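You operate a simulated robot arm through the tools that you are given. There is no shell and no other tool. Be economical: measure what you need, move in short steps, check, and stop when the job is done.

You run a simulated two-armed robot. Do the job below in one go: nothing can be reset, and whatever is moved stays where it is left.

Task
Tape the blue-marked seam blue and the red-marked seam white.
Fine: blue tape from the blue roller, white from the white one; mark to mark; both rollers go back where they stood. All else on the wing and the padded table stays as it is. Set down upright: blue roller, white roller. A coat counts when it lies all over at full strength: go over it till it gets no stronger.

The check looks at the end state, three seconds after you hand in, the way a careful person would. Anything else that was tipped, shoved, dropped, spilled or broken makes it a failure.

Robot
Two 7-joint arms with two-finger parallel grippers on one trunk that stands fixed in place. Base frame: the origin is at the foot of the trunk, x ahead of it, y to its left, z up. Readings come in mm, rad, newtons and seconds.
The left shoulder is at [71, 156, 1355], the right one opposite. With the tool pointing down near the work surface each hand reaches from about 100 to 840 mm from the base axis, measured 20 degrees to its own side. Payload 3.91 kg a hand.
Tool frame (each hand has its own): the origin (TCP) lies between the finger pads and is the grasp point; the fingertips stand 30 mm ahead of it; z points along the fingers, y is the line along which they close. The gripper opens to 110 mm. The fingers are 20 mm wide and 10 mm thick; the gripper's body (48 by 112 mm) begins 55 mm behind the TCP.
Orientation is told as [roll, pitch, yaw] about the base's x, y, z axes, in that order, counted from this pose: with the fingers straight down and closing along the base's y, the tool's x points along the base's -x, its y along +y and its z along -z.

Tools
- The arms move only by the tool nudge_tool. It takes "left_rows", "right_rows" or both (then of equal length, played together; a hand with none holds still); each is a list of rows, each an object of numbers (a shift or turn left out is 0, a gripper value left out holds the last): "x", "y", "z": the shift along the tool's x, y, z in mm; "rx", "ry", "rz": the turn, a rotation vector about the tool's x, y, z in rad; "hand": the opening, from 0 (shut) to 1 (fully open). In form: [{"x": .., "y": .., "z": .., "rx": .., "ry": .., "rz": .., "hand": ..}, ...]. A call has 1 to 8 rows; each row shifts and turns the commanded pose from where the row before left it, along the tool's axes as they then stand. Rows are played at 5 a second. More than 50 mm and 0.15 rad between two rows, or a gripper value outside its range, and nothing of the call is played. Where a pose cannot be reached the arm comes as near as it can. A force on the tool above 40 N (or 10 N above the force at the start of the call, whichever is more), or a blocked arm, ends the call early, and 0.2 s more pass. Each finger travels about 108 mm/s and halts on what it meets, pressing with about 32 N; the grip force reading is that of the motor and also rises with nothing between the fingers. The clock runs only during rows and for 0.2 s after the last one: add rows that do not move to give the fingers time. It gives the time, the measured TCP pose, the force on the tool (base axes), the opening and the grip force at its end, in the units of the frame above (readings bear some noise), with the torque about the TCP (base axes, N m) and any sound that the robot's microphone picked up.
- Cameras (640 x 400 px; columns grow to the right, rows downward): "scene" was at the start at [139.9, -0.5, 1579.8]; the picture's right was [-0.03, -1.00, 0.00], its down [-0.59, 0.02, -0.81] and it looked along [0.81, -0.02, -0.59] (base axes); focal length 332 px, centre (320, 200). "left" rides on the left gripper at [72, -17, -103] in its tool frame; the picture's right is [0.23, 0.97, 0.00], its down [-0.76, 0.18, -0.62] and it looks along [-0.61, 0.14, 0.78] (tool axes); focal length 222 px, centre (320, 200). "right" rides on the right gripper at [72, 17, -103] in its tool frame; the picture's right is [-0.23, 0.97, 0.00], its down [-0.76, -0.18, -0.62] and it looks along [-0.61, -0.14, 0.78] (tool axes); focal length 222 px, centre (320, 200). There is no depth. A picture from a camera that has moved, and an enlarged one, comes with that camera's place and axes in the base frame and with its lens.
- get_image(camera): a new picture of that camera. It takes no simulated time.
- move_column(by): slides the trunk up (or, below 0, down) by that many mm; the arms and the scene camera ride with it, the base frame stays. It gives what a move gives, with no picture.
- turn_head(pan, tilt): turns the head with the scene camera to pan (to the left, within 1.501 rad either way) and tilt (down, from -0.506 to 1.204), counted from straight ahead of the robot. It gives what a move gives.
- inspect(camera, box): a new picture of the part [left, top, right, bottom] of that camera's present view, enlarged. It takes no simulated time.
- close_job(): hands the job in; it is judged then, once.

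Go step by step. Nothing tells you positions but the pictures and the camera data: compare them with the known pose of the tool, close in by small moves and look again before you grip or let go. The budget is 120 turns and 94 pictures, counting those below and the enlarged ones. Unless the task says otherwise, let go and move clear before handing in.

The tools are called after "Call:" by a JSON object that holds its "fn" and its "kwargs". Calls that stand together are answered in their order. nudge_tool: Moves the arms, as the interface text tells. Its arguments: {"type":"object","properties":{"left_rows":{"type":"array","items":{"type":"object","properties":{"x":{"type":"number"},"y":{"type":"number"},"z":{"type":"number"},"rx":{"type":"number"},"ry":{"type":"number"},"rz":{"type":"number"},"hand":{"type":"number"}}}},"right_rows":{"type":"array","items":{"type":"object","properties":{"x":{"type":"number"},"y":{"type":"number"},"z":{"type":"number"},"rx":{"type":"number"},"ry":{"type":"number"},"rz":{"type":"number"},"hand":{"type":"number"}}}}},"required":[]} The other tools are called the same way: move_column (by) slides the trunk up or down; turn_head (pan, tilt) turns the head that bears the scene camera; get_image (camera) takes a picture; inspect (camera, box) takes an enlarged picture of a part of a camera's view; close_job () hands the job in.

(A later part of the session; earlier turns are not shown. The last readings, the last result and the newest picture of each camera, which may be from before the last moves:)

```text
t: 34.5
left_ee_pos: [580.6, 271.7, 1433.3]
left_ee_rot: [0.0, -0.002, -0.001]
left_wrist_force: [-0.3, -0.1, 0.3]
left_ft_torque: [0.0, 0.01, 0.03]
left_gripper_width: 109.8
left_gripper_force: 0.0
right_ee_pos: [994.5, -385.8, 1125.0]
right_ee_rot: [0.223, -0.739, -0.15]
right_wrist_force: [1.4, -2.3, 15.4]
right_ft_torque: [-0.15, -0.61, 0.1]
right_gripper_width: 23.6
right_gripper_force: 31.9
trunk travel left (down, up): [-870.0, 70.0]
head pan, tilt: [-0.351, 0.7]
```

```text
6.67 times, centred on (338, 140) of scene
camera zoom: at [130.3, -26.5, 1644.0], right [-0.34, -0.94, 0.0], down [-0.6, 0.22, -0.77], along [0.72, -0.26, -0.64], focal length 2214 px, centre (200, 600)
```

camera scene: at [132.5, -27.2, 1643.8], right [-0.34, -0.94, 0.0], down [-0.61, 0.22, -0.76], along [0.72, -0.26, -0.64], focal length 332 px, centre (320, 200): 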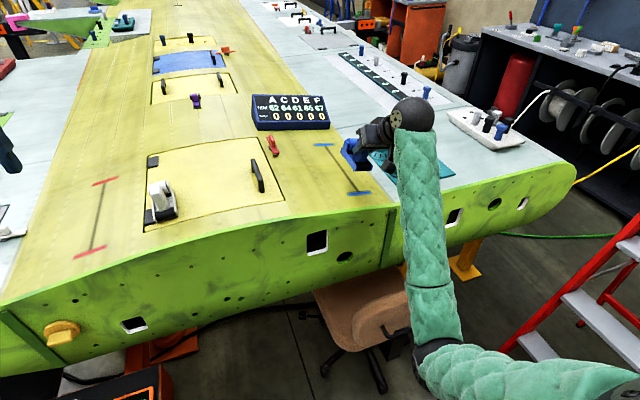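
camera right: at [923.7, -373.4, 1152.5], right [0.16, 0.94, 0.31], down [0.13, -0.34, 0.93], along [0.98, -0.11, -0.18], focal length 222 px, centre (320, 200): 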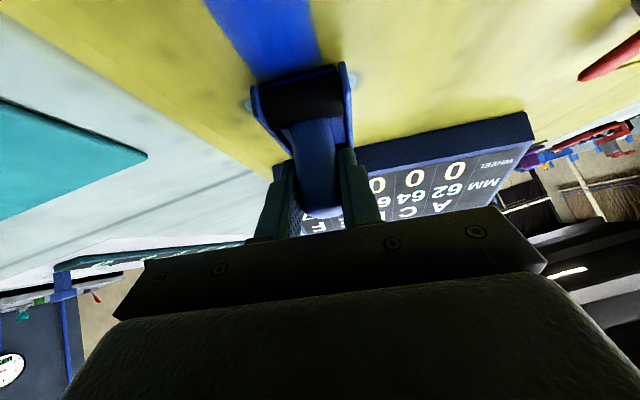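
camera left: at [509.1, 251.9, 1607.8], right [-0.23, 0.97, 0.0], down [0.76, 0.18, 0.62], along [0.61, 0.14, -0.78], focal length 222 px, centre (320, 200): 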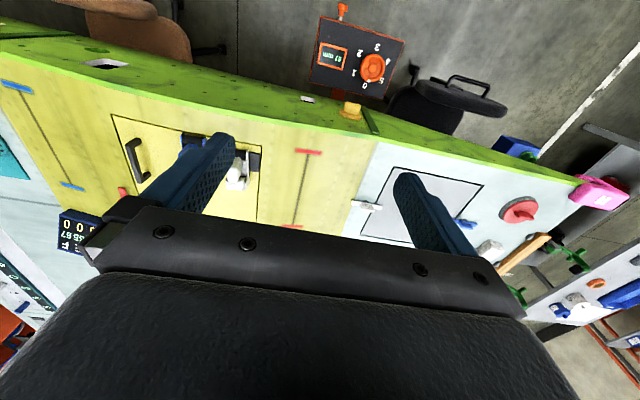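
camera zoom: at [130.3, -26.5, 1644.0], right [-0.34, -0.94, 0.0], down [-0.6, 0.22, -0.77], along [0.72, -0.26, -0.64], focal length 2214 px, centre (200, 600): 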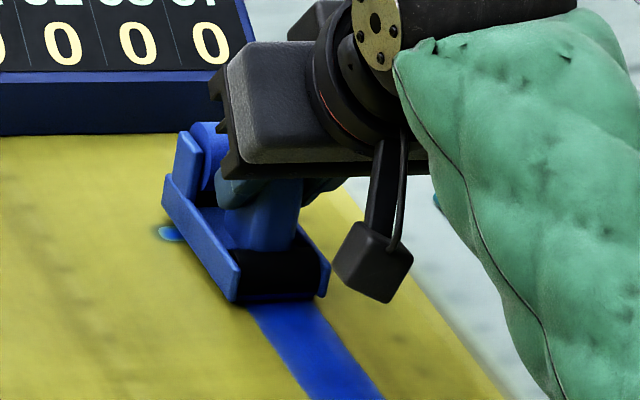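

I'll continue rolling back to the near mark.

Call:
{"fn": "nudge_tool", "kwargs": {"right_rows": [{"x": 12.7, "z": -11.83}, {"x": 12.7, "z": -11.83}, {"x": 12.7, "z": -11.83}, {"x": 12.7, "z": -11.83}, {"x": 12.7, "z": -11.83}, {"x": 12.7, "z": -11.83}, {"x": 12.7, "z": -11.83}, {"x": 12.7, "z": -11.83}]}}

Call:
{"fn": "nudge_tool", "kwargs": {"right_rows": [{"x": 12.7, "z": -11.83}, {"x": 12.7, "z": -11.83}, {"x": 12.7, "z": -11.83}, {"x": 12.7, "z": -11.83}, {}]}}

Call:
{"fn": "inspect", "kwargs": {"camera": "scene", "box": [280, 110, 440, 210]}}

```text
t: 36.3
left_ee_pos: [580.1, 271.0, 1433.5]
left_ee_rot: [0.0, -0.001, 0.001]
left_wrist_force: [0.8, -0.3, 0.2]
left_ft_torque: [0.01, 0.0, -0.02]
left_gripper_width: 110.2
left_gripper_force: 0.1
right_ee_pos: [854.9, -386.7, 1124.2]
right_ee_rot: [0.226, -0.738, -0.153]
right_wrist_force: [4.5, -4.1, 21.8]
right_ft_torque: [-0.29, -0.07, -0.05]
right_gripper_width: 23.6
right_gripper_force: 31.9
trunk travel left (down, up): [-870.0, 70.0]
head pan, tilt: [-0.351, 0.7]
```

```text
t: 37.5
left_ee_pos: [580.5, 270.4, 1433.3]
left_ee_rot: [-0.002, 0.001, 0.0]
left_wrist_force: [-0.8, -0.2, 0.0]
left_ft_torque: [-0.02, -0.02, 0.0]
left_gripper_width: 110.1
left_gripper_force: 0.1
right_ee_pos: [786.3, -387.1, 1119.3]
right_ee_rot: [0.222, -0.733, -0.15]
right_wrist_force: [-0.8, -0.2, 0.1]
right_ft_torque: [-0.05, 0.18, 0.0]
right_gripper_width: 23.5
right_gripper_force: 31.7
trunk travel left (down, up): [-870.0, 70.0]
head pan, tilt: [-0.351, 0.7]
```

```text
4.00 times, centred on (360, 160) of scene
camera zoom: at [131.9, -26.8, 1643.5], right [-0.34, -0.94, 0.0], down [-0.61, 0.22, -0.76], along [0.72, -0.26, -0.64], focal length 1329 px, centre (160, 360)
```

zoom: 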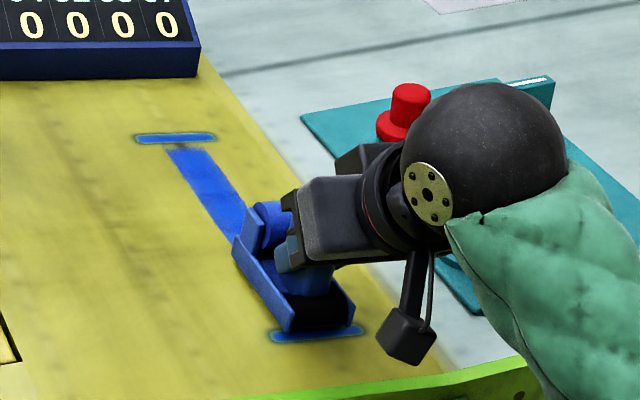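

The roller slid a few mm up in the grip but still sits straight. I'll lift to see the near end of the tape.

Call:
{"fn": "nudge_tool", "kwargs": {"right_rows": [{"x": -20, "y": 4.9, "z": -22}, {"x": -20, "y": 4.9, "z": -22}, {}]}}

Call:
{"fn": "inspect", "kwargs": {"camera": "scene", "box": [280, 110, 440, 210]}}

Call:
{"fn": "get_image", "kwargs": {"camera": "right"}}

```text
t: 38.3
left_ee_pos: [581.6, 270.5, 1433.0]
left_ee_rot: [-0.003, 0.001, 0.0]
left_wrist_force: [-0.2, 0.2, -0.3]
left_ft_torque: [0.01, 0.01, -0.01]
left_gripper_width: 110.2
left_gripper_force: 0.2
right_ee_pos: [786.9, -388.4, 1182.0]
right_ee_rot: [0.224, -0.736, -0.153]
right_wrist_force: [0.4, 0.7, -1.5]
right_ft_torque: [-0.01, 0.04, -0.01]
right_gripper_width: 23.9
right_gripper_force: 31.8
trunk travel left (down, up): [-870.0, 70.0]
head pan, tilt: [-0.351, 0.7]
```

```text
4.00 times, centred on (360, 160) of scene
camera zoom: at [132.6, -27.7, 1643.7], right [-0.34, -0.94, 0.0], down [-0.61, 0.22, -0.76], along [0.72, -0.26, -0.64], focal length 1329 px, centre (160, 360)
```

zoom: 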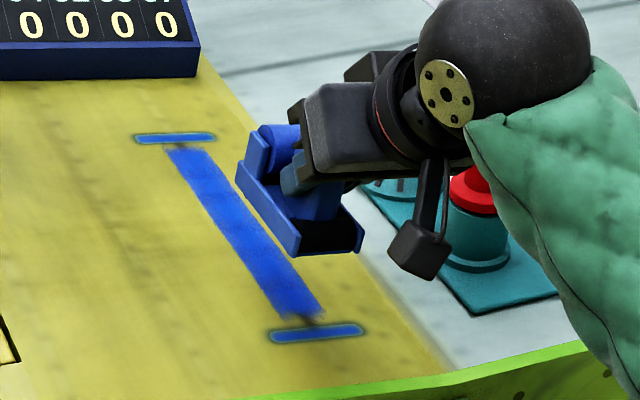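

```text
56 pictures are left
camera right: at [664.2, -374.9, 1210.6], right [0.17, 0.94, 0.31], down [0.13, -0.34, 0.93], along [0.98, -0.11, -0.18], focal length 222 px, centre (320, 200)
```

right: 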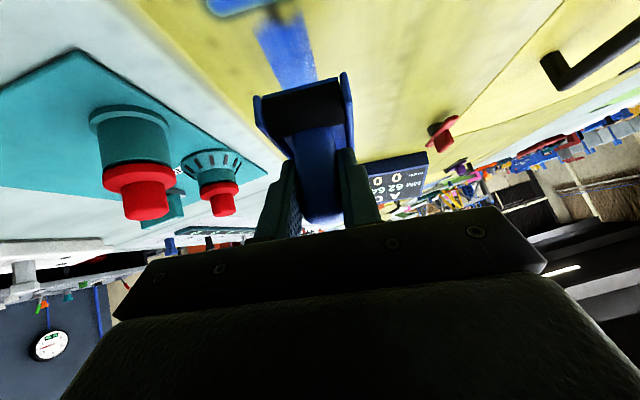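

I'll zoom in on the near and far ends of the tape.

Call:
{"fn": "inspect", "kwargs": {"camera": "scene", "box": [310, 135, 390, 205]}}

Call:
{"fn": "inspect", "kwargs": {"camera": "right", "box": [180, 0, 340, 100]}}

```text
5.71 times, centred on (350, 170) of scene
camera zoom: at [132.6, -27.7, 1643.7], right [-0.34, -0.94, 0.0], down [-0.61, 0.22, -0.76], along [0.72, -0.26, -0.64], focal length 1898 px, centre (149, 371)
```

zoom: 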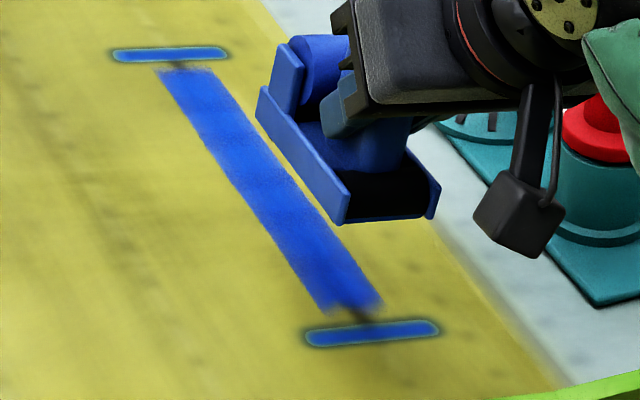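

```text
4.00 times, centred on (260, 50) of right
camera zoom: at [664.2, -374.9, 1210.6], right [0.17, 0.94, 0.31], down [0.13, -0.34, 0.93], along [0.98, -0.11, -0.18], focal length 888 px, centre (560, 800)
```

zoom: 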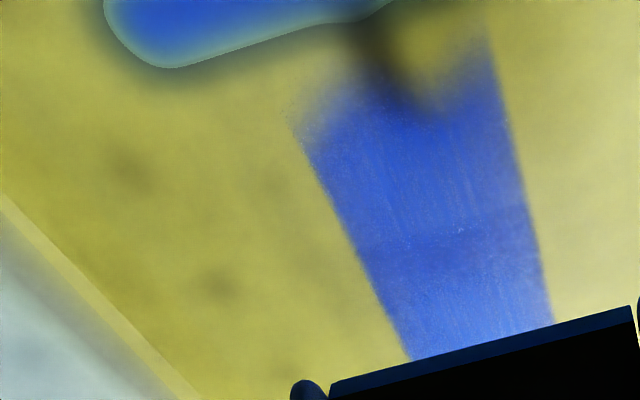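

The tape stops about 15 mm short of both marks. I'll touch down on the tape near the near end and roll somewhat past the mark's inner edge, checking force.

Call:
{"fn": "nudge_tool", "kwargs": {"right_rows": [{"x": 10.6, "y": -4.9, "z": 30.5}, {"x": 19.3, "y": -6.8, "z": 20.7}, {"x": 1.3, "y": -0.3, "z": 1.45}, {}]}}

Call:
{"fn": "nudge_tool", "kwargs": {"right_rows": [{"x": 0.67, "y": -0.2, "z": 0.72}, {}]}}

```text
t: 39.3
left_ee_pos: [581.2, 269.7, 1432.3]
left_ee_rot: [0.0, -0.003, -0.001]
left_wrist_force: [0.0, -0.3, -0.5]
left_ft_torque: [-0.01, -0.01, 0.03]
left_gripper_width: 109.9
left_gripper_force: 0.2
right_ee_pos: [801.0, -389.9, 1120.6]
right_ee_rot: [0.223, -0.736, -0.15]
right_wrist_force: [0.3, 0.6, -2.0]
right_ft_torque: [0.0, 0.07, 0.03]
right_gripper_width: 23.7
right_gripper_force: 32.0
trunk travel left (down, up): [-870.0, 70.0]
head pan, tilt: [-0.351, 0.7]
```

```text
t: 39.9
left_ee_pos: [581.3, 270.0, 1433.0]
left_ee_rot: [0.0, -0.001, -0.001]
left_wrist_force: [0.0, 0.3, 0.3]
left_ft_torque: [0.0, -0.02, -0.01]
left_gripper_width: 109.9
left_gripper_force: 0.0
right_ee_pos: [801.1, -390.4, 1119.3]
right_ee_rot: [0.224, -0.737, -0.152]
right_wrist_force: [0.2, 1.2, -2.4]
right_ft_torque: [-0.04, 0.07, 0.01]
right_gripper_width: 23.7
right_gripper_force: 32.0
trunk travel left (down, up): [-870.0, 70.0]
head pan, tilt: [-0.351, 0.7]
```

Still no contact; lowering a bit more.

Call:
{"fn": "nudge_tool", "kwargs": {"right_rows": [{"x": 0.67, "y": -0.2, "z": 0.72}, {"x": 0.67, "y": -0.2, "z": 0.72}, {}]}}

Call:
{"fn": "nudge_tool", "kwargs": {"right_rows": [{"x": 0.67, "y": -0.2, "z": 0.72}, {}]}}

```text
t: 40.7
left_ee_pos: [579.5, 271.0, 1432.5]
left_ee_rot: [0.001, -0.001, -0.001]
left_wrist_force: [0.4, -0.6, 0.4]
left_ft_torque: [0.0, 0.0, 0.0]
left_gripper_width: 109.9
left_gripper_force: 0.2
right_ee_pos: [799.8, -389.5, 1118.5]
right_ee_rot: [0.223, -0.739, -0.152]
right_wrist_force: [0.1, -2.1, 5.3]
right_ft_torque: [-0.22, 0.14, 0.03]
right_gripper_width: 23.6
right_gripper_force: 32.0
trunk travel left (down, up): [-870.0, 70.0]
head pan, tilt: [-0.351, 0.7]
```

```text
t: 41.3
left_ee_pos: [580.1, 271.3, 1433.6]
left_ee_rot: [0.001, -0.001, 0.0]
left_wrist_force: [-0.1, 0.3, 0.8]
left_ft_torque: [0.01, -0.01, -0.01]
left_gripper_width: 110.2
left_gripper_force: 0.0
right_ee_pos: [800.1, -388.9, 1118.5]
right_ee_rot: [0.222, -0.741, -0.152]
right_wrist_force: [4.7, -4.3, 16.6]
right_ft_torque: [-0.18, 0.18, 0.02]
right_gripper_width: 23.6
right_gripper_force: 31.4
trunk travel left (down, up): [-870.0, 70.0]
head pan, tilt: [-0.351, 0.7]
```

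Contact at 16 N. Now roll back past the mark's inner edge and forward again.

Call:
{"fn": "nudge_tool", "kwargs": {"right_rows": [{"x": 6.96, "z": -6.46}, {"x": 6.96, "z": -6.46}, {"x": 6.96, "z": -6.46}, {}, {"x": -6.96, "z": 6.46}, {"x": -6.96, "z": 6.46}, {"x": -6.96, "z": 6.46}, {}]}}

Call:
{"fn": "nudge_tool", "kwargs": {"right_rows": [{"x": -20, "y": 4.9, "z": -22}, {"x": -20, "y": 4.9, "z": -22}, {}]}}

Call:
{"fn": "inspect", "kwargs": {"camera": "scene", "box": [310, 135, 390, 205]}}

```text
t: 43.1
left_ee_pos: [578.4, 271.1, 1435.2]
left_ee_rot: [0.001, -0.002, 0.0]
left_wrist_force: [0.2, -0.9, 0.7]
left_ft_torque: [0.03, -0.01, -0.03]
left_gripper_width: 110.0
left_gripper_force: 0.1
right_ee_pos: [798.6, -389.8, 1119.1]
right_ee_rot: [0.223, -0.74, -0.151]
right_wrist_force: [-5.8, -3.0, 15.7]
right_ft_torque: [-0.18, 0.36, -0.04]
right_gripper_width: 23.8
right_gripper_force: 32.1
trunk travel left (down, up): [-870.0, 70.0]
head pan, tilt: [-0.351, 0.7]
```

```text
t: 43.9
left_ee_pos: [581.3, 269.5, 1434.7]
left_ee_rot: [0.0, 0.0, -0.001]
left_wrist_force: [-0.6, 0.0, 1.0]
left_ft_torque: [0.0, 0.02, -0.01]
left_gripper_width: 109.9
left_gripper_force: 0.1
right_ee_pos: [800.5, -388.6, 1177.0]
right_ee_rot: [0.225, -0.735, -0.152]
right_wrist_force: [0.1, 0.4, -1.9]
right_ft_torque: [0.01, 0.09, 0.03]
right_gripper_width: 23.9
right_gripper_force: 31.5
trunk travel left (down, up): [-870.0, 70.0]
head pan, tilt: [-0.351, 0.7]
```

```text
5.71 times, centred on (350, 170) of scene
camera zoom: at [133.0, -27.7, 1643.7], right [-0.34, -0.94, 0.0], down [-0.61, 0.22, -0.76], along [0.72, -0.26, -0.64], focal length 1898 px, centre (149, 371)
```

zoom: 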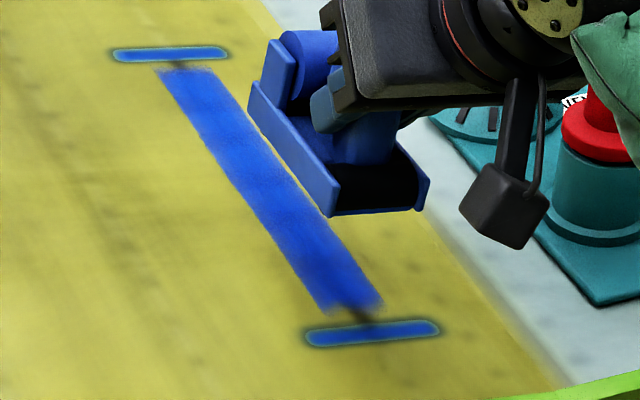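

No change at the near end. I'll back off a bit to get a close wrist-camera view of that end.

Call:
{"fn": "nudge_tool", "kwargs": {"right_rows": [{"x": 15.9, "y": 4.9, "z": -48.9}, {"x": 1.9, "y": 4.9, "z": -35.3}, {}]}}

Call:
{"fn": "inspect", "kwargs": {"camera": "right", "box": [200, 0, 328, 80]}}

```text
refused: row 1 steps farther than a row can; nothing moved
```

```text
5.00 times, centred on (264, 40) of right
camera zoom: at [677.8, -376.2, 1205.1], right [0.17, 0.94, 0.31], down [0.13, -0.34, 0.93], along [0.98, -0.11, -0.18], focal length 1111 px, centre (600, 1000)
```

zoom: 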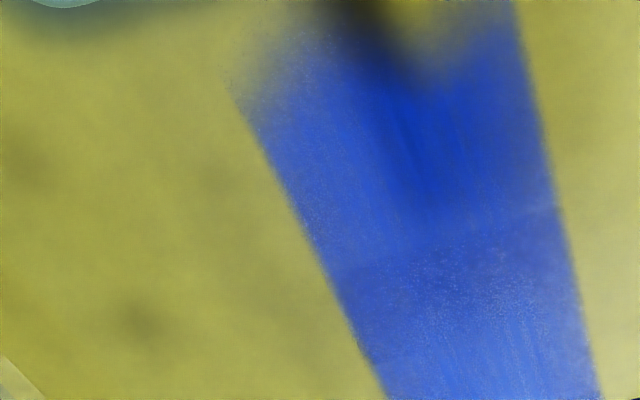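

The third pass made the tape visibly stronger there, so coating builds up with passes. I'll go down again, roll back a little further (TCP x≈762), then make another forward pass.

Call:
{"fn": "nudge_tool", "kwargs": {"right_rows": [{"x": 20, "y": -4.9, "z": 22}, {"x": 20, "y": -4.9, "z": 22}, {"x": 9.3, "z": -8.6}, {"x": 9.3, "z": -8.6}, {"x": 9.3, "z": -8.6}, {}, {"x": -13.2, "z": 12.2}, {"x": -13.2, "z": 12.2}]}}

Call:
{"fn": "nudge_tool", "kwargs": {"right_rows": [{"x": -13.2, "z": 12.2}, {"x": -13.2, "z": 12.2}, {"x": -13.2, "z": 12.2}, {"x": -13.2, "z": 12.2}, {"x": -13.2, "z": 12.2}]}}

Call:
{"fn": "inspect", "kwargs": {"camera": "scene", "box": [310, 135, 390, 205]}}

```text
t: 45.7
left_ee_pos: [581.3, 270.7, 1433.5]
left_ee_rot: [-0.001, 0.0, 0.0]
left_wrist_force: [0.3, 0.6, 0.1]
left_ft_torque: [0.01, 0.02, -0.02]
left_gripper_width: 109.9
left_gripper_force: 0.1
right_ee_pos: [797.6, -389.5, 1119.6]
right_ee_rot: [0.224, -0.739, -0.152]
right_wrist_force: [1.3, -1.7, 9.1]
right_ft_torque: [-0.06, 0.25, -0.01]
right_gripper_width: 23.8
right_gripper_force: 31.7
trunk travel left (down, up): [-870.0, 70.0]
head pan, tilt: [-0.351, 0.7]
```

```text
t: 46.9
left_ee_pos: [580.8, 270.0, 1433.3]
left_ee_rot: [0.001, -0.001, 0.0]
left_wrist_force: [-0.3, 0.2, 0.2]
left_ft_torque: [0.01, 0.01, -0.01]
left_gripper_width: 110.0
left_gripper_force: 0.0
right_ee_pos: [887.6, -389.7, 1118.7]
right_ee_rot: [0.223, -0.738, -0.153]
right_wrist_force: [-0.9, -0.3, 8.3]
right_ft_torque: [-0.1, 0.32, 0.01]
right_gripper_width: 23.5
right_gripper_force: 32.3
trunk travel left (down, up): [-870.0, 70.0]
head pan, tilt: [-0.351, 0.7]
```

```text
5.71 times, centred on (350, 170) of scene
camera zoom: at [131.6, -26.7, 1643.9], right [-0.34, -0.94, 0.0], down [-0.6, 0.22, -0.77], along [0.72, -0.26, -0.64], focal length 1898 px, centre (149, 371)
```

zoom: 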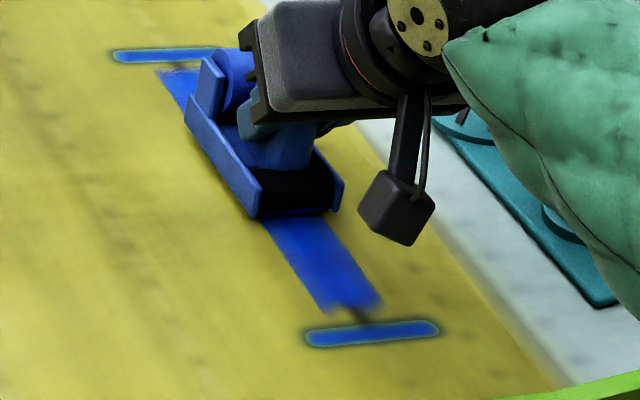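

The near end is a fixed edge, so the tape reaches its limit there. I'll continue this pass to the far mark with a touch more pressure.

Call:
{"fn": "nudge_tool", "kwargs": {"right_rows": [{"x": -12.8, "z": 12.6, "y": -0.1}, {"x": -13.2, "z": 12.2}, {"x": -13.1, "z": 12.3}, {"x": -13.2, "z": 12.2}, {"x": -13.1, "z": 12.3}, {"x": -13.2, "z": 12.2}, {"x": -13.1, "z": 12.3}, {"x": -13.2, "z": 12.2}]}}

Call:
{"fn": "nudge_tool", "kwargs": {"right_rows": [{"x": -11.7, "z": 10.9}, {"x": -11.7, "z": 10.9}, {}, {"x": 12.7, "z": -11.83}, {"x": 12.7, "z": -11.83}, {"x": 12.7, "z": -11.83}, {"x": 12.7, "z": -11.83}]}}

Call:
{"fn": "inspect", "kwargs": {"camera": "scene", "box": [290, 120, 386, 190]}}

```text
t: 48.7
left_ee_pos: [580.6, 271.7, 1433.3]
left_ee_rot: [0.0, 0.0, -0.001]
left_wrist_force: [1.1, -0.2, 0.2]
left_ft_torque: [0.01, 0.05, -0.01]
left_gripper_width: 110.1
left_gripper_force: 0.1
right_ee_pos: [1031.8, -388.7, 1118.3]
right_ee_rot: [0.224, -0.738, -0.15]
right_wrist_force: [-2.8, -0.4, 10.1]
right_ft_torque: [0.06, 0.46, 0.06]
right_gripper_width: 23.7
right_gripper_force: 32.2
trunk travel left (down, up): [-870.0, 70.0]
head pan, tilt: [-0.351, 0.7]
```

```text
t: 50.3
left_ee_pos: [579.3, 270.4, 1433.1]
left_ee_rot: [0.0, -0.002, 0.001]
left_wrist_force: [-0.2, -0.1, -0.2]
left_ft_torque: [-0.01, -0.02, 0.0]
left_gripper_width: 110.1
left_gripper_force: 0.1
right_ee_pos: [994.0, -389.8, 1119.4]
right_ee_rot: [0.223, -0.738, -0.152]
right_wrist_force: [1.8, -2.9, 10.6]
right_ft_torque: [-0.18, -0.05, 0.04]
right_gripper_width: 23.7
right_gripper_force: 32.3
trunk travel left (down, up): [-870.0, 70.0]
head pan, tilt: [-0.351, 0.7]
```

```text
5.71 times, centred on (338, 155) of scene
camera zoom: at [130.7, -27.3, 1644.0], right [-0.34, -0.94, 0.0], down [-0.6, 0.22, -0.77], along [0.72, -0.26, -0.64], focal length 1898 px, centre (217, 457)
```

zoom: 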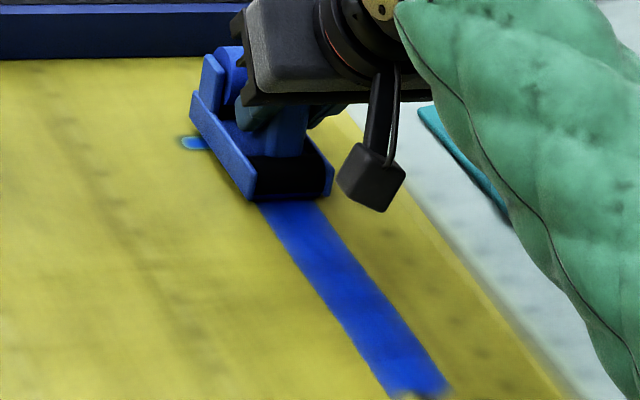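

Colour is getting stronger. I'll roll back to the near end and do another round trip.

Call:
{"fn": "nudge_tool", "kwargs": {"right_rows": [{"x": 13.2, "z": -12.3}, {"x": 13.2, "z": -12.3}, {"x": 13.2, "z": -12.3}, {"x": 13.2, "z": -12.3}, {"x": 13.2, "z": -12.3}, {"x": 13.2, "z": -12.3}, {"x": 13.2, "z": -12.3}, {"x": 13.2, "z": -12.3}]}}

Call:
{"fn": "nudge_tool", "kwargs": {"right_rows": [{"x": 13.2, "z": -12.25}, {"x": 13.2, "z": -12.25}, {"x": 13.2, "z": -12.25}, {"x": 13.2, "z": -12.25}, {}, {"x": -13.2, "z": 12.25}, {"x": -13.2, "z": 12.25}, {"x": -13.2, "z": 12.25}]}}

Call:
{"fn": "inspect", "kwargs": {"camera": "scene", "box": [310, 135, 390, 205]}}

```text
t: 52.1
left_ee_pos: [579.5, 270.2, 1434.7]
left_ee_rot: [0.0, -0.002, 0.0]
left_wrist_force: [-0.7, -0.2, -0.8]
left_ft_torque: [0.03, -0.01, 0.05]
left_gripper_width: 109.9
left_gripper_force: 0.0
right_ee_pos: [850.2, -388.8, 1117.9]
right_ee_rot: [0.223, -0.739, -0.151]
right_wrist_force: [5.4, -3.3, 15.7]
right_ft_torque: [-0.14, 0.17, 0.01]
right_gripper_width: 23.6
right_gripper_force: 32.2
trunk travel left (down, up): [-870.0, 70.0]
head pan, tilt: [-0.351, 0.7]
```

```text
t: 53.9
left_ee_pos: [579.5, 270.8, 1433.5]
left_ee_rot: [-0.001, -0.003, 0.0]
left_wrist_force: [0.2, -1.0, -0.9]
left_ft_torque: [0.03, 0.0, 0.01]
left_gripper_width: 110.0
left_gripper_force: 0.0
right_ee_pos: [830.2, -387.8, 1118.7]
right_ee_rot: [0.224, -0.738, -0.149]
right_wrist_force: [-6.4, -2.4, 16.2]
right_ft_torque: [-0.04, 0.3, 0.01]
right_gripper_width: 23.8
right_gripper_force: 32.5
trunk travel left (down, up): [-870.0, 70.0]
head pan, tilt: [-0.351, 0.7]
```

```text
5.71 times, centred on (350, 170) of scene
camera zoom: at [130.3, -26.8, 1644.0], right [-0.34, -0.94, 0.0], down [-0.6, 0.22, -0.77], along [0.72, -0.26, -0.64], focal length 1898 px, centre (149, 371)
```

zoom: 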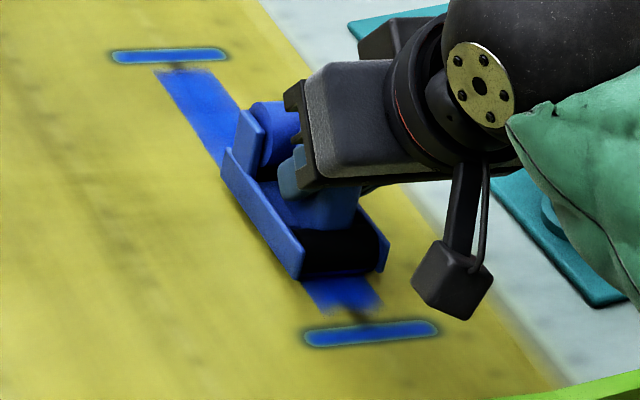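

Another full round trip along the seam.

Call:
{"fn": "nudge_tool", "kwargs": {"right_rows": [{"x": -14.3, "z": 13.26}, {"x": -14.3, "z": 13.26}, {"x": -14.3, "z": 13.26}, {"x": -14.3, "z": 13.26}, {"x": -14.3, "z": 13.26}, {"x": -14.3, "z": 13.26}, {"x": -14.3, "z": 13.26}, {"x": -14.3, "z": 13.26}]}}

Call:
{"fn": "nudge_tool", "kwargs": {"right_rows": [{"x": -14.2, "z": 13.3}, {"x": -14.2, "z": 13.3}, {"x": -14.2, "z": 13.3}, {"x": -14.2, "z": 13.3}, {}, {"x": 14.3, "z": -13.3}, {"x": 14.3, "z": -13.3}, {"x": 14.3, "z": -13.3}]}}

Call:
{"fn": "nudge_tool", "kwargs": {"right_rows": [{"x": 14.3, "z": -13.3}, {"x": 14.3, "z": -13.3}, {"x": 14.3, "z": -13.3}, {"x": 14.3, "z": -13.3}, {"x": 14.3, "z": -13.3}, {"x": 14.3, "z": -13.3}, {"x": 14.3, "z": -13.3}, {"x": 14.3, "z": -13.3}]}}

Call:
{"fn": "nudge_tool", "kwargs": {"right_rows": [{"x": 14.3, "z": -13.3}, {"x": 14.3, "z": -13.3}, {"x": 14.3, "z": -13.3}, {"x": 7, "z": -6.5}, {}, {"x": -20, "y": 4.9, "z": -22}, {"x": -20, "y": 4.9, "z": -22}, {}]}}

Call:
{"fn": "inspect", "kwargs": {"camera": "scene", "box": [310, 135, 390, 205]}}

Call:
{"fn": "get_image", "kwargs": {"camera": "right"}}

```text
t: 55.7
left_ee_pos: [580.1, 271.5, 1432.9]
left_ee_rot: [0.0, 0.001, 0.001]
left_wrist_force: [-0.3, -0.2, 0.4]
left_ft_torque: [-0.01, 0.01, 0.0]
left_gripper_width: 110.0
left_gripper_force: 0.0
right_ee_pos: [987.3, -389.5, 1118.4]
right_ee_rot: [0.224, -0.738, -0.15]
right_wrist_force: [-1.6, -1.8, 8.6]
right_ft_torque: [-0.03, -0.55, -0.11]
right_gripper_width: 23.6
right_gripper_force: 32.4
trunk travel left (down, up): [-870.0, 70.0]
head pan, tilt: [-0.351, 0.7]
```

```text
t: 57.5
left_ee_pos: [578.9, 270.1, 1433.0]
left_ee_rot: [-0.001, 0.002, 0.0]
left_wrist_force: [0.5, 0.1, -0.6]
left_ft_torque: [0.0, 0.01, -0.02]
left_gripper_width: 110.0
left_gripper_force: 0.1
right_ee_pos: [1005.6, -388.5, 1118.5]
right_ee_rot: [0.223, -0.74, -0.149]
right_wrist_force: [3.1, -1.4, 13.0]
right_ft_torque: [-0.12, -0.11, -0.02]
right_gripper_width: 23.9
right_gripper_force: 31.9
trunk travel left (down, up): [-870.0, 70.0]
head pan, tilt: [-0.351, 0.7]
```

```text
t: 59.3
left_ee_pos: [579.0, 271.9, 1434.7]
left_ee_rot: [0.001, -0.001, 0.001]
left_wrist_force: [-0.3, -0.4, 0.3]
left_ft_torque: [-0.01, -0.01, 0.01]
left_gripper_width: 110.0
left_gripper_force: 0.1
right_ee_pos: [850.3, -388.5, 1118.0]
right_ee_rot: [0.223, -0.739, -0.153]
right_wrist_force: [4.7, -3.9, 17.1]
right_ft_torque: [-0.21, -0.19, 0.02]
right_gripper_width: 23.5
right_gripper_force: 32.2
trunk travel left (down, up): [-870.0, 70.0]
head pan, tilt: [-0.351, 0.7]
```

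```text
t: 61.1
left_ee_pos: [581.5, 268.9, 1433.0]
left_ee_rot: [-0.001, 0.0, 0.001]
left_wrist_force: [-0.3, -0.8, 0.7]
left_ft_torque: [0.04, -0.02, -0.04]
left_gripper_width: 109.9
left_gripper_force: 0.1
right_ee_pos: [783.6, -389.6, 1176.4]
right_ee_rot: [0.223, -0.734, -0.152]
right_wrist_force: [1.1, -0.8, -1.5]
right_ft_torque: [-0.02, 0.08, 0.01]
right_gripper_width: 23.8
right_gripper_force: 32.0
trunk travel left (down, up): [-870.0, 70.0]
head pan, tilt: [-0.351, 0.7]
```

```text
5.71 times, centred on (350, 170) of scene
camera zoom: at [132.7, -27.7, 1643.7], right [-0.34, -0.94, 0.0], down [-0.61, 0.22, -0.76], along [0.72, -0.26, -0.64], focal length 1898 px, centre (149, 371)
```

zoom: 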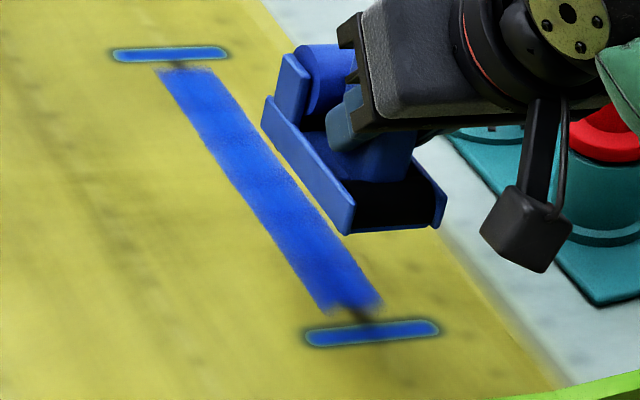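

```text
47 pictures are left
camera right: at [660.3, -376.4, 1205.8], right [0.17, 0.94, 0.31], down [0.14, -0.34, 0.93], along [0.98, -0.11, -0.18], focal length 222 px, centre (320, 200)
```

right: 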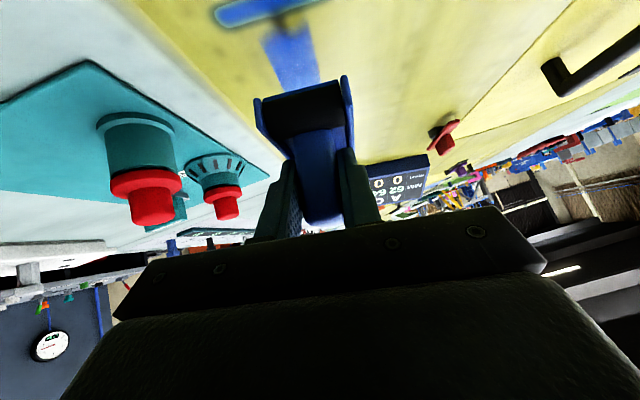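

I'll zoom on the tape through the wrist camera to judge evenness.

Call:
{"fn": "inspect", "kwargs": {"camera": "right", "box": [210, 0, 354, 90]}}

Call:
{"fn": "inspect", "kwargs": {"camera": "scene", "box": [325, 140, 365, 170]}}

```text
4.44 times, centred on (282, 45) of right
camera zoom: at [660.3, -376.4, 1205.8], right [0.17, 0.94, 0.31], down [0.14, -0.34, 0.93], along [0.98, -0.11, -0.18], focal length 987 px, centre (489, 889)
```

zoom: 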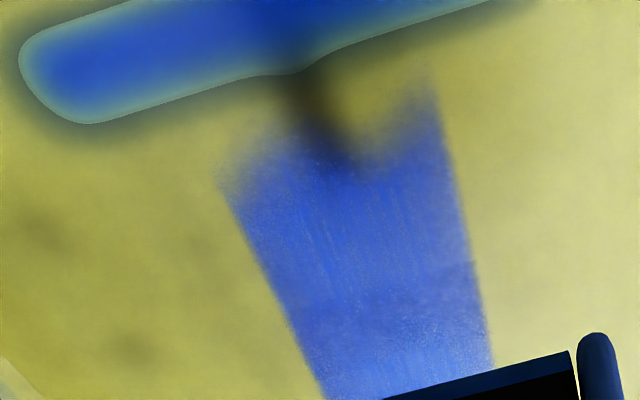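

```text
13.33 times, centred on (345, 155) of scene
camera zoom: at [132.7, -27.7, 1643.7], right [-0.34, -0.94, 0.0], down [-0.61, 0.22, -0.76], along [0.72, -0.26, -0.64], focal length 4429 px, centre (-13, 800)
```

zoom: 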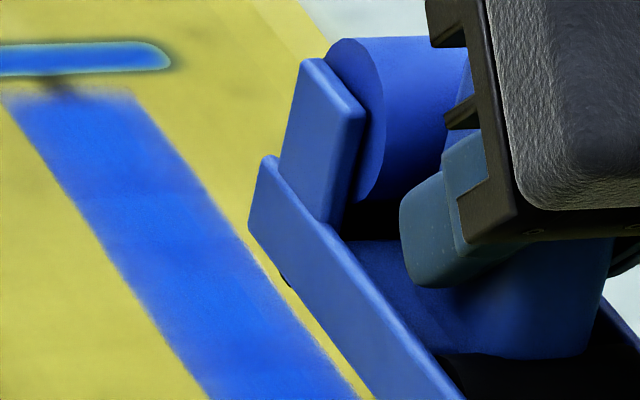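

The tape looks uniform now. One more forward pass, ending slightly further at the far mark, will tell whether either the strength or the end still changes.

Call:
{"fn": "nudge_tool", "kwargs": {"right_rows": [{"x": 20, "y": -4.9, "z": 22}, {"x": 20, "y": -4.9, "z": 22}, {"x": -14.67, "z": 13.6}, {"x": -14.67, "z": 13.6}, {"x": -14.67, "z": 13.6}, {"x": -14.67, "z": 13.6}, {"x": -14.67, "z": 13.6}, {"x": -14.67, "z": 13.6}]}}

Call:
{"fn": "nudge_tool", "kwargs": {"right_rows": [{"x": -14.6, "z": 13.65}, {"x": -14.6, "z": 13.65}, {"x": -14.6, "z": 13.65}, {"x": -14.6, "z": 13.65}, {"x": -14.6, "z": 13.65}, {"x": -14.6, "z": 13.65}, {"x": -14.6, "z": 13.65}, {"x": -14.6, "z": 13.65}]}}

Call:
{"fn": "inspect", "kwargs": {"camera": "scene", "box": [300, 115, 372, 160]}}

```text
t: 62.9
left_ee_pos: [580.7, 270.0, 1432.9]
left_ee_rot: [0.001, 0.001, 0.001]
left_wrist_force: [-0.1, -0.4, 0.8]
left_ft_torque: [-0.06, -0.01, 0.0]
left_gripper_width: 110.0
left_gripper_force: 0.1
right_ee_pos: [903.8, -389.4, 1118.1]
right_ee_rot: [0.223, -0.736, -0.152]
right_wrist_force: [-1.4, -1.6, 4.3]
right_ft_torque: [-0.11, 0.18, 0.02]
right_gripper_width: 23.7
right_gripper_force: 31.9
trunk travel left (down, up): [-870.0, 70.0]
head pan, tilt: [-0.351, 0.7]
```

```text
t: 64.7
left_ee_pos: [580.0, 270.0, 1433.7]
left_ee_rot: [-0.001, 0.002, 0.0]
left_wrist_force: [-0.3, 0.7, -0.3]
left_ft_torque: [0.02, -0.05, 0.04]
left_gripper_width: 110.1
left_gripper_force: 0.0
right_ee_pos: [1062.0, -387.9, 1119.0]
right_ee_rot: [0.223, -0.738, -0.151]
right_wrist_force: [-2.8, -1.6, 10.4]
right_ft_torque: [-0.11, 0.5, 0.02]
right_gripper_width: 23.6
right_gripper_force: 32.3
trunk travel left (down, up): [-870.0, 70.0]
head pan, tilt: [-0.351, 0.7]
```

```text
8.89 times, centred on (336, 138) of scene
camera zoom: at [130.9, -26.5, 1644.0], right [-0.34, -0.94, 0.0], down [-0.6, 0.22, -0.77], along [0.72, -0.26, -0.64], focal length 2953 px, centre (178, 756)
```

zoom: 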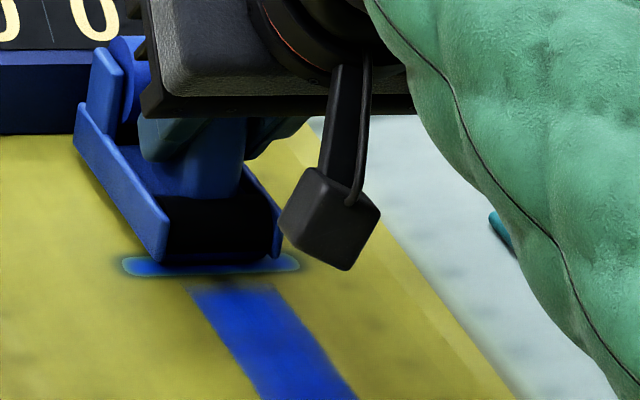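

The roller passed fully over the far mark and the tape edge didn't move, so the tape is complete and solid. I'll lift the blue roller, level it, and bring it home.

Call:
{"fn": "nudge_tool", "kwargs": {"right_rows": [{"x": -14, "y": 3.5, "z": -15}, {"x": -28.9, "y": 7.1, "z": -31.1}, {"x": -28.9, "y": 7.1, "z": -31.1}, {"x": -14, "y": 3.5, "z": -15, "rx": 0.0605, "rz": -0.056}, {"rx": 0.0605, "rz": -0.056}, {"x": 19.6, "y": 40.9, "z": -18.2}, {"x": 19.6, "y": 40.9, "z": -18.2}, {"x": 19.6, "y": 40.9, "z": -18.2}]}}

Call:
{"fn": "nudge_tool", "kwargs": {"right_rows": [{"x": 19.6, "y": 40.9, "z": -18.2}, {"x": 19.6, "y": 40.9, "z": -18.2}, {"x": 19.6, "y": 40.9, "z": -18.2}, {"x": 19.6, "y": 40.9, "z": -18.2}, {"x": 19.6, "y": 40.9, "z": -18.2}, {"x": 19.6, "y": 40.9, "z": -18.2}, {"x": 19.6, "y": 40.9, "z": -18.2}, {}]}}

Call:
{"fn": "get_image", "kwargs": {"camera": "scene"}}

```text
t: 66.5
left_ee_pos: [579.5, 270.4, 1432.7]
left_ee_rot: [0.0, 0.001, 0.0]
left_wrist_force: [-0.1, -0.1, 0.0]
left_ft_torque: [-0.01, -0.01, 0.01]
left_gripper_width: 110.0
left_gripper_force: 0.0
right_ee_pos: [984.2, -266.5, 1244.3]
right_ee_rot: [-0.002, -0.751, -0.001]
right_wrist_force: [-0.3, -0.7, -1.4]
right_ft_torque: [0.04, 0.07, -0.02]
right_gripper_width: 23.7
right_gripper_force: 32.1
trunk travel left (down, up): [-870.0, 70.0]
head pan, tilt: [-0.351, 0.7]
```

```text
t: 68.3
left_ee_pos: [581.9, 269.9, 1433.6]
left_ee_rot: [-0.001, 0.0, 0.0]
left_wrist_force: [0.1, -0.7, -0.9]
left_ft_torque: [0.03, -0.01, -0.02]
left_gripper_width: 110.1
left_gripper_force: 0.0
right_ee_pos: [795.0, 19.3, 1244.2]
right_ee_rot: [0.0, -0.75, -0.001]
right_wrist_force: [-0.8, -0.4, -2.3]
right_ft_torque: [0.02, 0.11, 0.03]
right_gripper_width: 23.5
right_gripper_force: 31.9
trunk travel left (down, up): [-870.0, 70.0]
head pan, tilt: [-0.351, 0.7]
```

```text
43 pictures are left
camera scene: at [133.0, -28.3, 1643.7], right [-0.34, -0.94, 0.0], down [-0.61, 0.22, -0.76], along [0.72, -0.26, -0.65], focal length 332 px, centre (320, 200)
```

scene: 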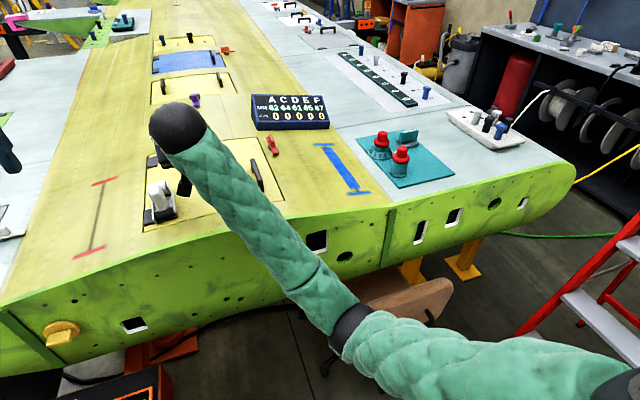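

Tape looks good from afar. I'll raise the trunk so the elbow clears, then lower the roller above its spot.

Call:
{"fn": "move_column", "kwargs": {"by": 70}}

Call:
{"fn": "nudge_tool", "kwargs": {"right_rows": [{"x": 24.1, "y": 0.5, "z": 25.4}, {"x": 24.1, "y": 0.5, "z": 25.4}, {"x": 24.1, "y": 0.5, "z": 25.4}, {"x": 24.1, "y": 0.5, "z": 25.4}, {}]}}

Call:
{"fn": "get_image", "kwargs": {"camera": "right"}}

Call:
{"fn": "inspect", "kwargs": {"camera": "scene", "box": [120, 170, 280, 270]}}

```text
t: 69.4
left_ee_pos: [581.4, 270.0, 1502.4]
left_ee_rot: [0.0, 0.001, 0.0]
left_wrist_force: [-0.2, -0.2, -0.7]
left_ft_torque: [0.0, 0.03, -0.01]
left_gripper_width: 109.9
left_gripper_force: 0.0
right_ee_pos: [796.6, 19.2, 1313.1]
right_ee_rot: [0.001, -0.748, 0.001]
right_wrist_force: [-1.0, 0.3, -1.3]
right_ft_torque: [0.0, 0.07, 0.0]
right_gripper_width: 24.0
right_gripper_force: 32.3
trunk travel left (down, up): [-940.0, 0.0]
head pan, tilt: [-0.351, 0.7]
```

```text
t: 70.6
left_ee_pos: [580.6, 271.2, 1503.2]
left_ee_rot: [0.0, 0.0, -0.001]
left_wrist_force: [-0.8, -0.2, -0.4]
left_ft_torque: [0.0, 0.01, 0.03]
left_gripper_width: 110.1
left_gripper_force: 0.1
right_ee_pos: [794.9, 22.2, 1174.1]
right_ee_rot: [-0.001, -0.75, 0.0]
right_wrist_force: [0.4, -0.6, -1.7]
right_ft_torque: [-0.02, 0.06, 0.01]
right_gripper_width: 23.8
right_gripper_force: 32.1
trunk travel left (down, up): [-940.0, 0.0]
head pan, tilt: [-0.351, 0.7]
```

```text
42 pictures are left
camera right: at [672.0, 39.6, 1200.9], right [0.17, 0.97, 0.15], down [0.13, -0.18, 0.97], along [0.98, -0.14, -0.16], focal length 222 px, centre (320, 200)
```

right: 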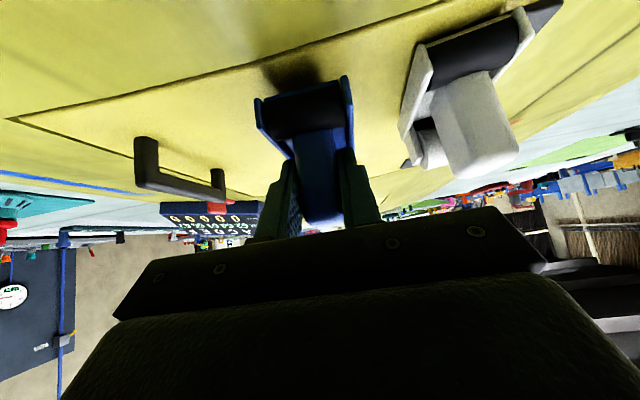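

```text
4.00 times, centred on (200, 220) of scene
camera zoom: at [132.6, -27.0, 1713.8], right [-0.34, -0.94, 0.0], down [-0.61, 0.22, -0.76], along [0.72, -0.26, -0.64], focal length 1329 px, centre (800, 120)
```

zoom: 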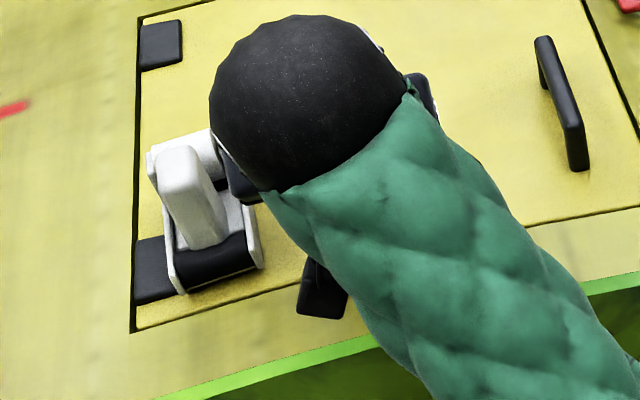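

Aligned with its old place. I'll lower onto the plate in small steps.

Call:
{"fn": "nudge_tool", "kwargs": {"right_rows": [{"x": 3.1, "z": 3.3}, {"x": 3.1, "z": 3.3}, {}]}}

Call:
{"fn": "nudge_tool", "kwargs": {"right_rows": [{"x": 0.68, "z": 0.73}, {"x": 0.68, "z": 0.73}, {}]}}

```text
t: 71.4
left_ee_pos: [580.8, 270.4, 1503.1]
left_ee_rot: [-0.001, -0.001, -0.001]
left_wrist_force: [0.3, -0.4, 0.5]
left_ft_torque: [-0.01, 0.01, 0.01]
left_gripper_width: 110.0
left_gripper_force: 0.0
right_ee_pos: [795.0, 21.5, 1165.4]
right_ee_rot: [0.001, -0.749, 0.001]
right_wrist_force: [0.3, 0.4, -2.5]
right_ft_torque: [-0.01, 0.02, 0.03]
right_gripper_width: 23.7
right_gripper_force: 32.4
trunk travel left (down, up): [-940.0, 0.0]
head pan, tilt: [-0.351, 0.7]
```

```text
t: 72.2
left_ee_pos: [580.3, 271.1, 1503.6]
left_ee_rot: [-0.001, -0.001, 0.0]
left_wrist_force: [0.2, 0.5, 0.6]
left_ft_torque: [0.0, 0.02, 0.02]
left_gripper_width: 109.8
left_gripper_force: 0.1
right_ee_pos: [794.6, 21.3, 1162.2]
right_ee_rot: [-0.001, -0.749, 0.0]
right_wrist_force: [0.3, -0.4, 0.6]
right_ft_torque: [-0.03, -0.11, 0.05]
right_gripper_width: 23.9
right_gripper_force: 32.4
trunk travel left (down, up): [-940.0, 0.0]
head pan, tilt: [-0.351, 0.7]
```

Touching now. A touch lower, then release.

Call:
{"fn": "nudge_tool", "kwargs": {"right_rows": [{"x": 0.6, "z": 0.65}, {}, {"hand": 0.35}, {"hand": 0.6}, {}, {}]}}

Call:
{"fn": "get_image", "kwargs": {"camera": "right"}}

```text
t: 73.6
left_ee_pos: [580.3, 271.5, 1502.7]
left_ee_rot: [-0.001, 0.0, 0.001]
left_wrist_force: [0.2, 0.8, 0.2]
left_ft_torque: [0.04, 0.0, 0.01]
left_gripper_width: 110.3
left_gripper_force: 0.0
right_ee_pos: [795.2, 20.8, 1161.6]
right_ee_rot: [0.001, -0.749, 0.0]
right_wrist_force: [0.7, 0.8, 0.5]
right_ft_torque: [-0.06, 0.0, -0.02]
right_gripper_width: 66.0
right_gripper_force: 0.1
trunk travel left (down, up): [-940.0, 0.0]
head pan, tilt: [-0.351, 0.7]
```

```text
40 pictures are left
camera right: at [671.7, 39.0, 1188.6], right [0.17, 0.97, 0.15], down [0.13, -0.18, 0.98], along [0.98, -0.14, -0.16], focal length 222 px, centre (320, 200)
```

right: 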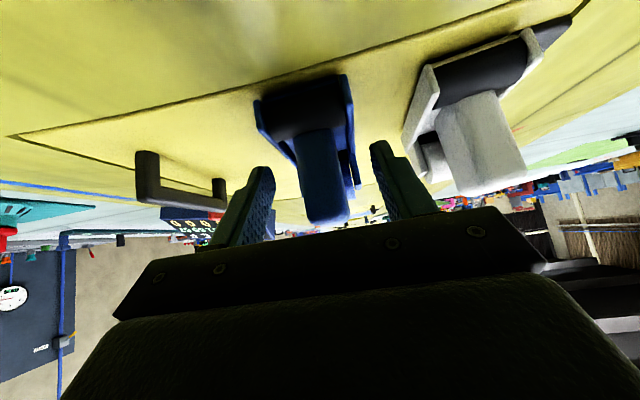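

The blue roller stands as before. I'll back the right hand up and away, then pitch the left hand.

Call:
{"fn": "nudge_tool", "kwargs": {"right_rows": [{"x": -13.6, "z": -14.7}, {"x": -27.2, "z": -29.3}, {"x": -27.2, "z": -29.3}, {"x": -27.2, "z": -29.3}, {"y": -45}, {"y": -45}, {"y": -45}, {"y": -45}]}}

Call:
{"fn": "nudge_tool", "kwargs": {"right_rows": [{"y": -45}, {"y": -45}, {"x": 33, "z": -30.7}, {"x": 33, "z": -30.7}, {"x": 33, "z": -30.7}, {"x": 33, "z": -30.7}], "left_rows": [{"ry": -0.15}, {"ry": -0.15}, {"ry": -0.15}, {"ry": -0.15}, {"ry": -0.15}, {}]}}

Call:
{"fn": "nudge_tool", "kwargs": {"left_rows": [{"x": 0, "y": -22, "z": 42, "hand": 0.6}, {"x": 0, "y": -22, "z": 42}, {"x": 0, "y": -22, "z": 42}, {"x": 0, "y": -22, "z": 42}, {"x": 0, "y": -22, "z": 42}, {"x": 0, "y": -22, "z": 42}, {"x": 0, "y": -20, "z": 40}, {}]}}

Call:
{"fn": "get_image", "kwargs": {"camera": "left"}}

Call:
{"fn": "turn_head", "kwargs": {"pan": 0.25, "tilt": 0.7}}

Call:
{"fn": "get_image", "kwargs": {"camera": "scene"}}

```text
t: 75.4
left_ee_pos: [579.8, 269.0, 1502.9]
left_ee_rot: [0.003, 0.001, 0.0]
left_wrist_force: [-0.3, 0.1, 0.4]
left_ft_torque: [0.04, -0.02, -0.03]
left_gripper_width: 110.3
left_gripper_force: 0.1
right_ee_pos: [795.1, -159.4, 1302.8]
right_ee_rot: [0.001, -0.749, -0.001]
right_wrist_force: [0.1, -0.5, -0.4]
right_ft_torque: [0.04, 0.0, 0.03]
right_gripper_width: 66.0
right_gripper_force: 0.1
trunk travel left (down, up): [-940.0, 0.0]
head pan, tilt: [-0.351, 0.7]
```

```text
t: 76.8
left_ee_pos: [579.9, 270.8, 1504.0]
left_ee_rot: [-0.001, -0.749, 0.002]
left_wrist_force: [-1.0, 0.3, -0.9]
left_ft_torque: [0.02, 0.02, 0.02]
left_gripper_width: 110.0
left_gripper_force: 0.0
right_ee_pos: [612.3, -249.4, 1301.6]
right_ee_rot: [-0.001, -0.75, 0.002]
right_wrist_force: [-0.3, -0.4, -0.3]
right_ft_torque: [0.02, 0.03, 0.02]
right_gripper_width: 66.1
right_gripper_force: 0.1
trunk travel left (down, up): [-940.0, 0.0]
head pan, tilt: [-0.351, 0.7]
```

```text
t: 78.6
left_ee_pos: [778.1, 117.4, 1288.9]
left_ee_rot: [0.001, -0.75, 0.001]
left_wrist_force: [-1.0, -0.1, 0.0]
left_ft_torque: [-0.01, -0.03, 0.02]
left_gripper_width: 65.8
left_gripper_force: 0.0
right_ee_pos: [612.3, -250.3, 1300.9]
right_ee_rot: [0.001, -0.749, -0.001]
right_wrist_force: [-0.6, -0.4, 0.2]
right_ft_torque: [0.0, -0.02, -0.01]
right_gripper_width: 66.1
right_gripper_force: 0.1
trunk travel left (down, up): [-940.0, 0.0]
head pan, tilt: [-0.351, 0.7]
```

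```text
39 pictures are left
camera left: at [655.8, 99.1, 1317.8], right [-0.17, 0.97, -0.15], down [0.13, 0.18, 0.98], along [0.98, 0.14, -0.16], focal length 222 px, centre (320, 200)
```

left: 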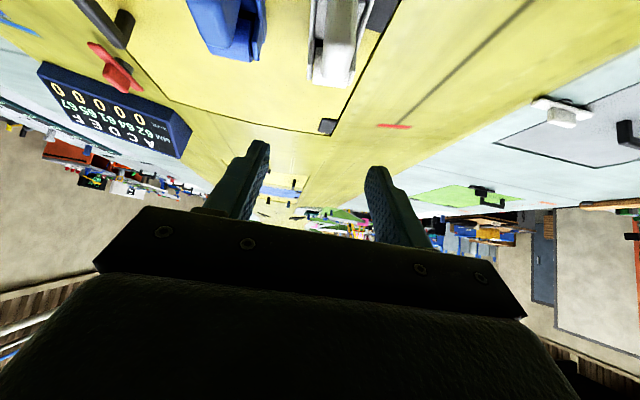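

```text
t: 79.6
left_ee_pos: [780.3, 118.8, 1289.2]
left_ee_rot: [0.001, -0.749, 0.001]
left_wrist_force: [0.7, -0.2, 0.3]
left_ft_torque: [-0.02, 0.0, 0.01]
left_gripper_width: 66.0
left_gripper_force: 0.1
right_ee_pos: [614.6, -250.4, 1302.7]
right_ee_rot: [0.001, -0.748, 0.0]
right_wrist_force: [-0.1, 0.0, -0.5]
right_ft_torque: [0.0, -0.01, 0.0]
right_gripper_width: 66.0
right_gripper_force: 0.1
trunk travel left (down, up): [-940.0, 0.0]
head pan, tilt: [0.25, 0.7]
```

```text
38 pictures are left
camera scene: at [135.7, 23.0, 1713.7], right [0.25, -0.97, 0.0], down [-0.62, -0.16, -0.76], along [0.74, 0.19, -0.64], focal length 332 px, centre (320, 200)
```

scene: 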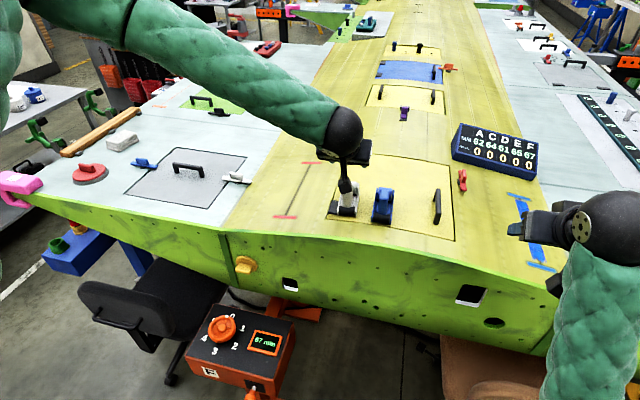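

I'll lower the left hand above the white roller with a small yaw to match it, then look.

Call:
{"fn": "nudge_tool", "kwargs": {"left_rows": [{"x": 15.4, "y": 0.5, "z": 34.9}, {"x": 15.4, "y": 0.5, "z": 34.9}, {"rx": -0.089, "rz": -0.095}, {}]}}

Call:
{"fn": "inspect", "kwargs": {"camera": "left", "box": [200, 20, 440, 210]}}

Call:
{"fn": "inspect", "kwargs": {"camera": "scene", "box": [300, 140, 420, 230]}}

```text
t: 80.6
left_ee_pos: [795.3, 149.2, 1239.3]
left_ee_rot: [0.001, -0.749, 0.131]
left_wrist_force: [-0.1, 0.0, 0.0]
left_ft_torque: [0.03, -0.02, -0.01]
left_gripper_width: 65.9
left_gripper_force: 0.1
left hand out of reach, approached as far as the arm can: row 2, 3
right_ee_pos: [614.9, -249.7, 1301.6]
right_ee_rot: [0.001, -0.748, 0.0]
right_wrist_force: [1.1, 0.3, 0.4]
right_ft_torque: [0.04, 0.01, 0.01]
right_gripper_width: 65.9
right_gripper_force: 0.1
trunk travel left (down, up): [-940.0, 0.0]
head pan, tilt: [0.25, 0.7]
```

```text
2.11 times, centred on (320, 115) of left
camera zoom: at [674.5, 114.1, 1266.6], right [-0.29, 0.94, -0.15], down [0.11, 0.19, 0.97], along [0.95, 0.27, -0.16], focal length 468 px, centre (320, 379)
```

zoom: 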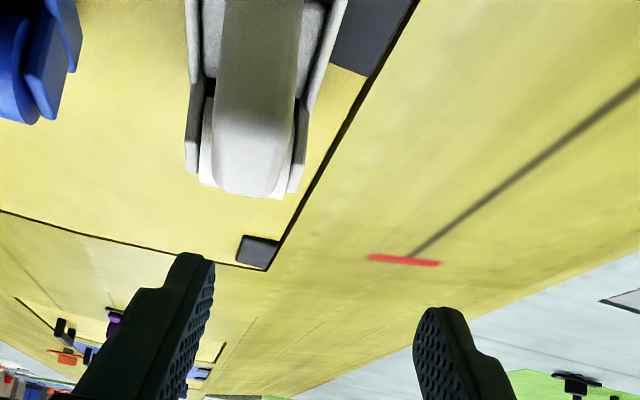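

```text
4.44 times, centred on (360, 185) of scene
camera zoom: at [136.1, 23.2, 1713.7], right [0.25, -0.97, 0.0], down [-0.63, -0.16, -0.76], along [0.74, 0.19, -0.65], focal length 1476 px, centre (142, 267)
```

zoom: 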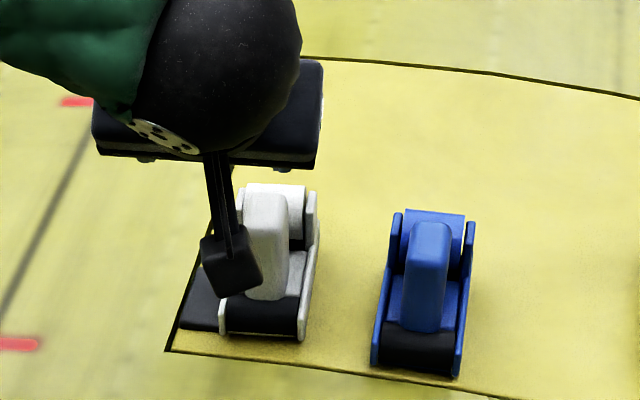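

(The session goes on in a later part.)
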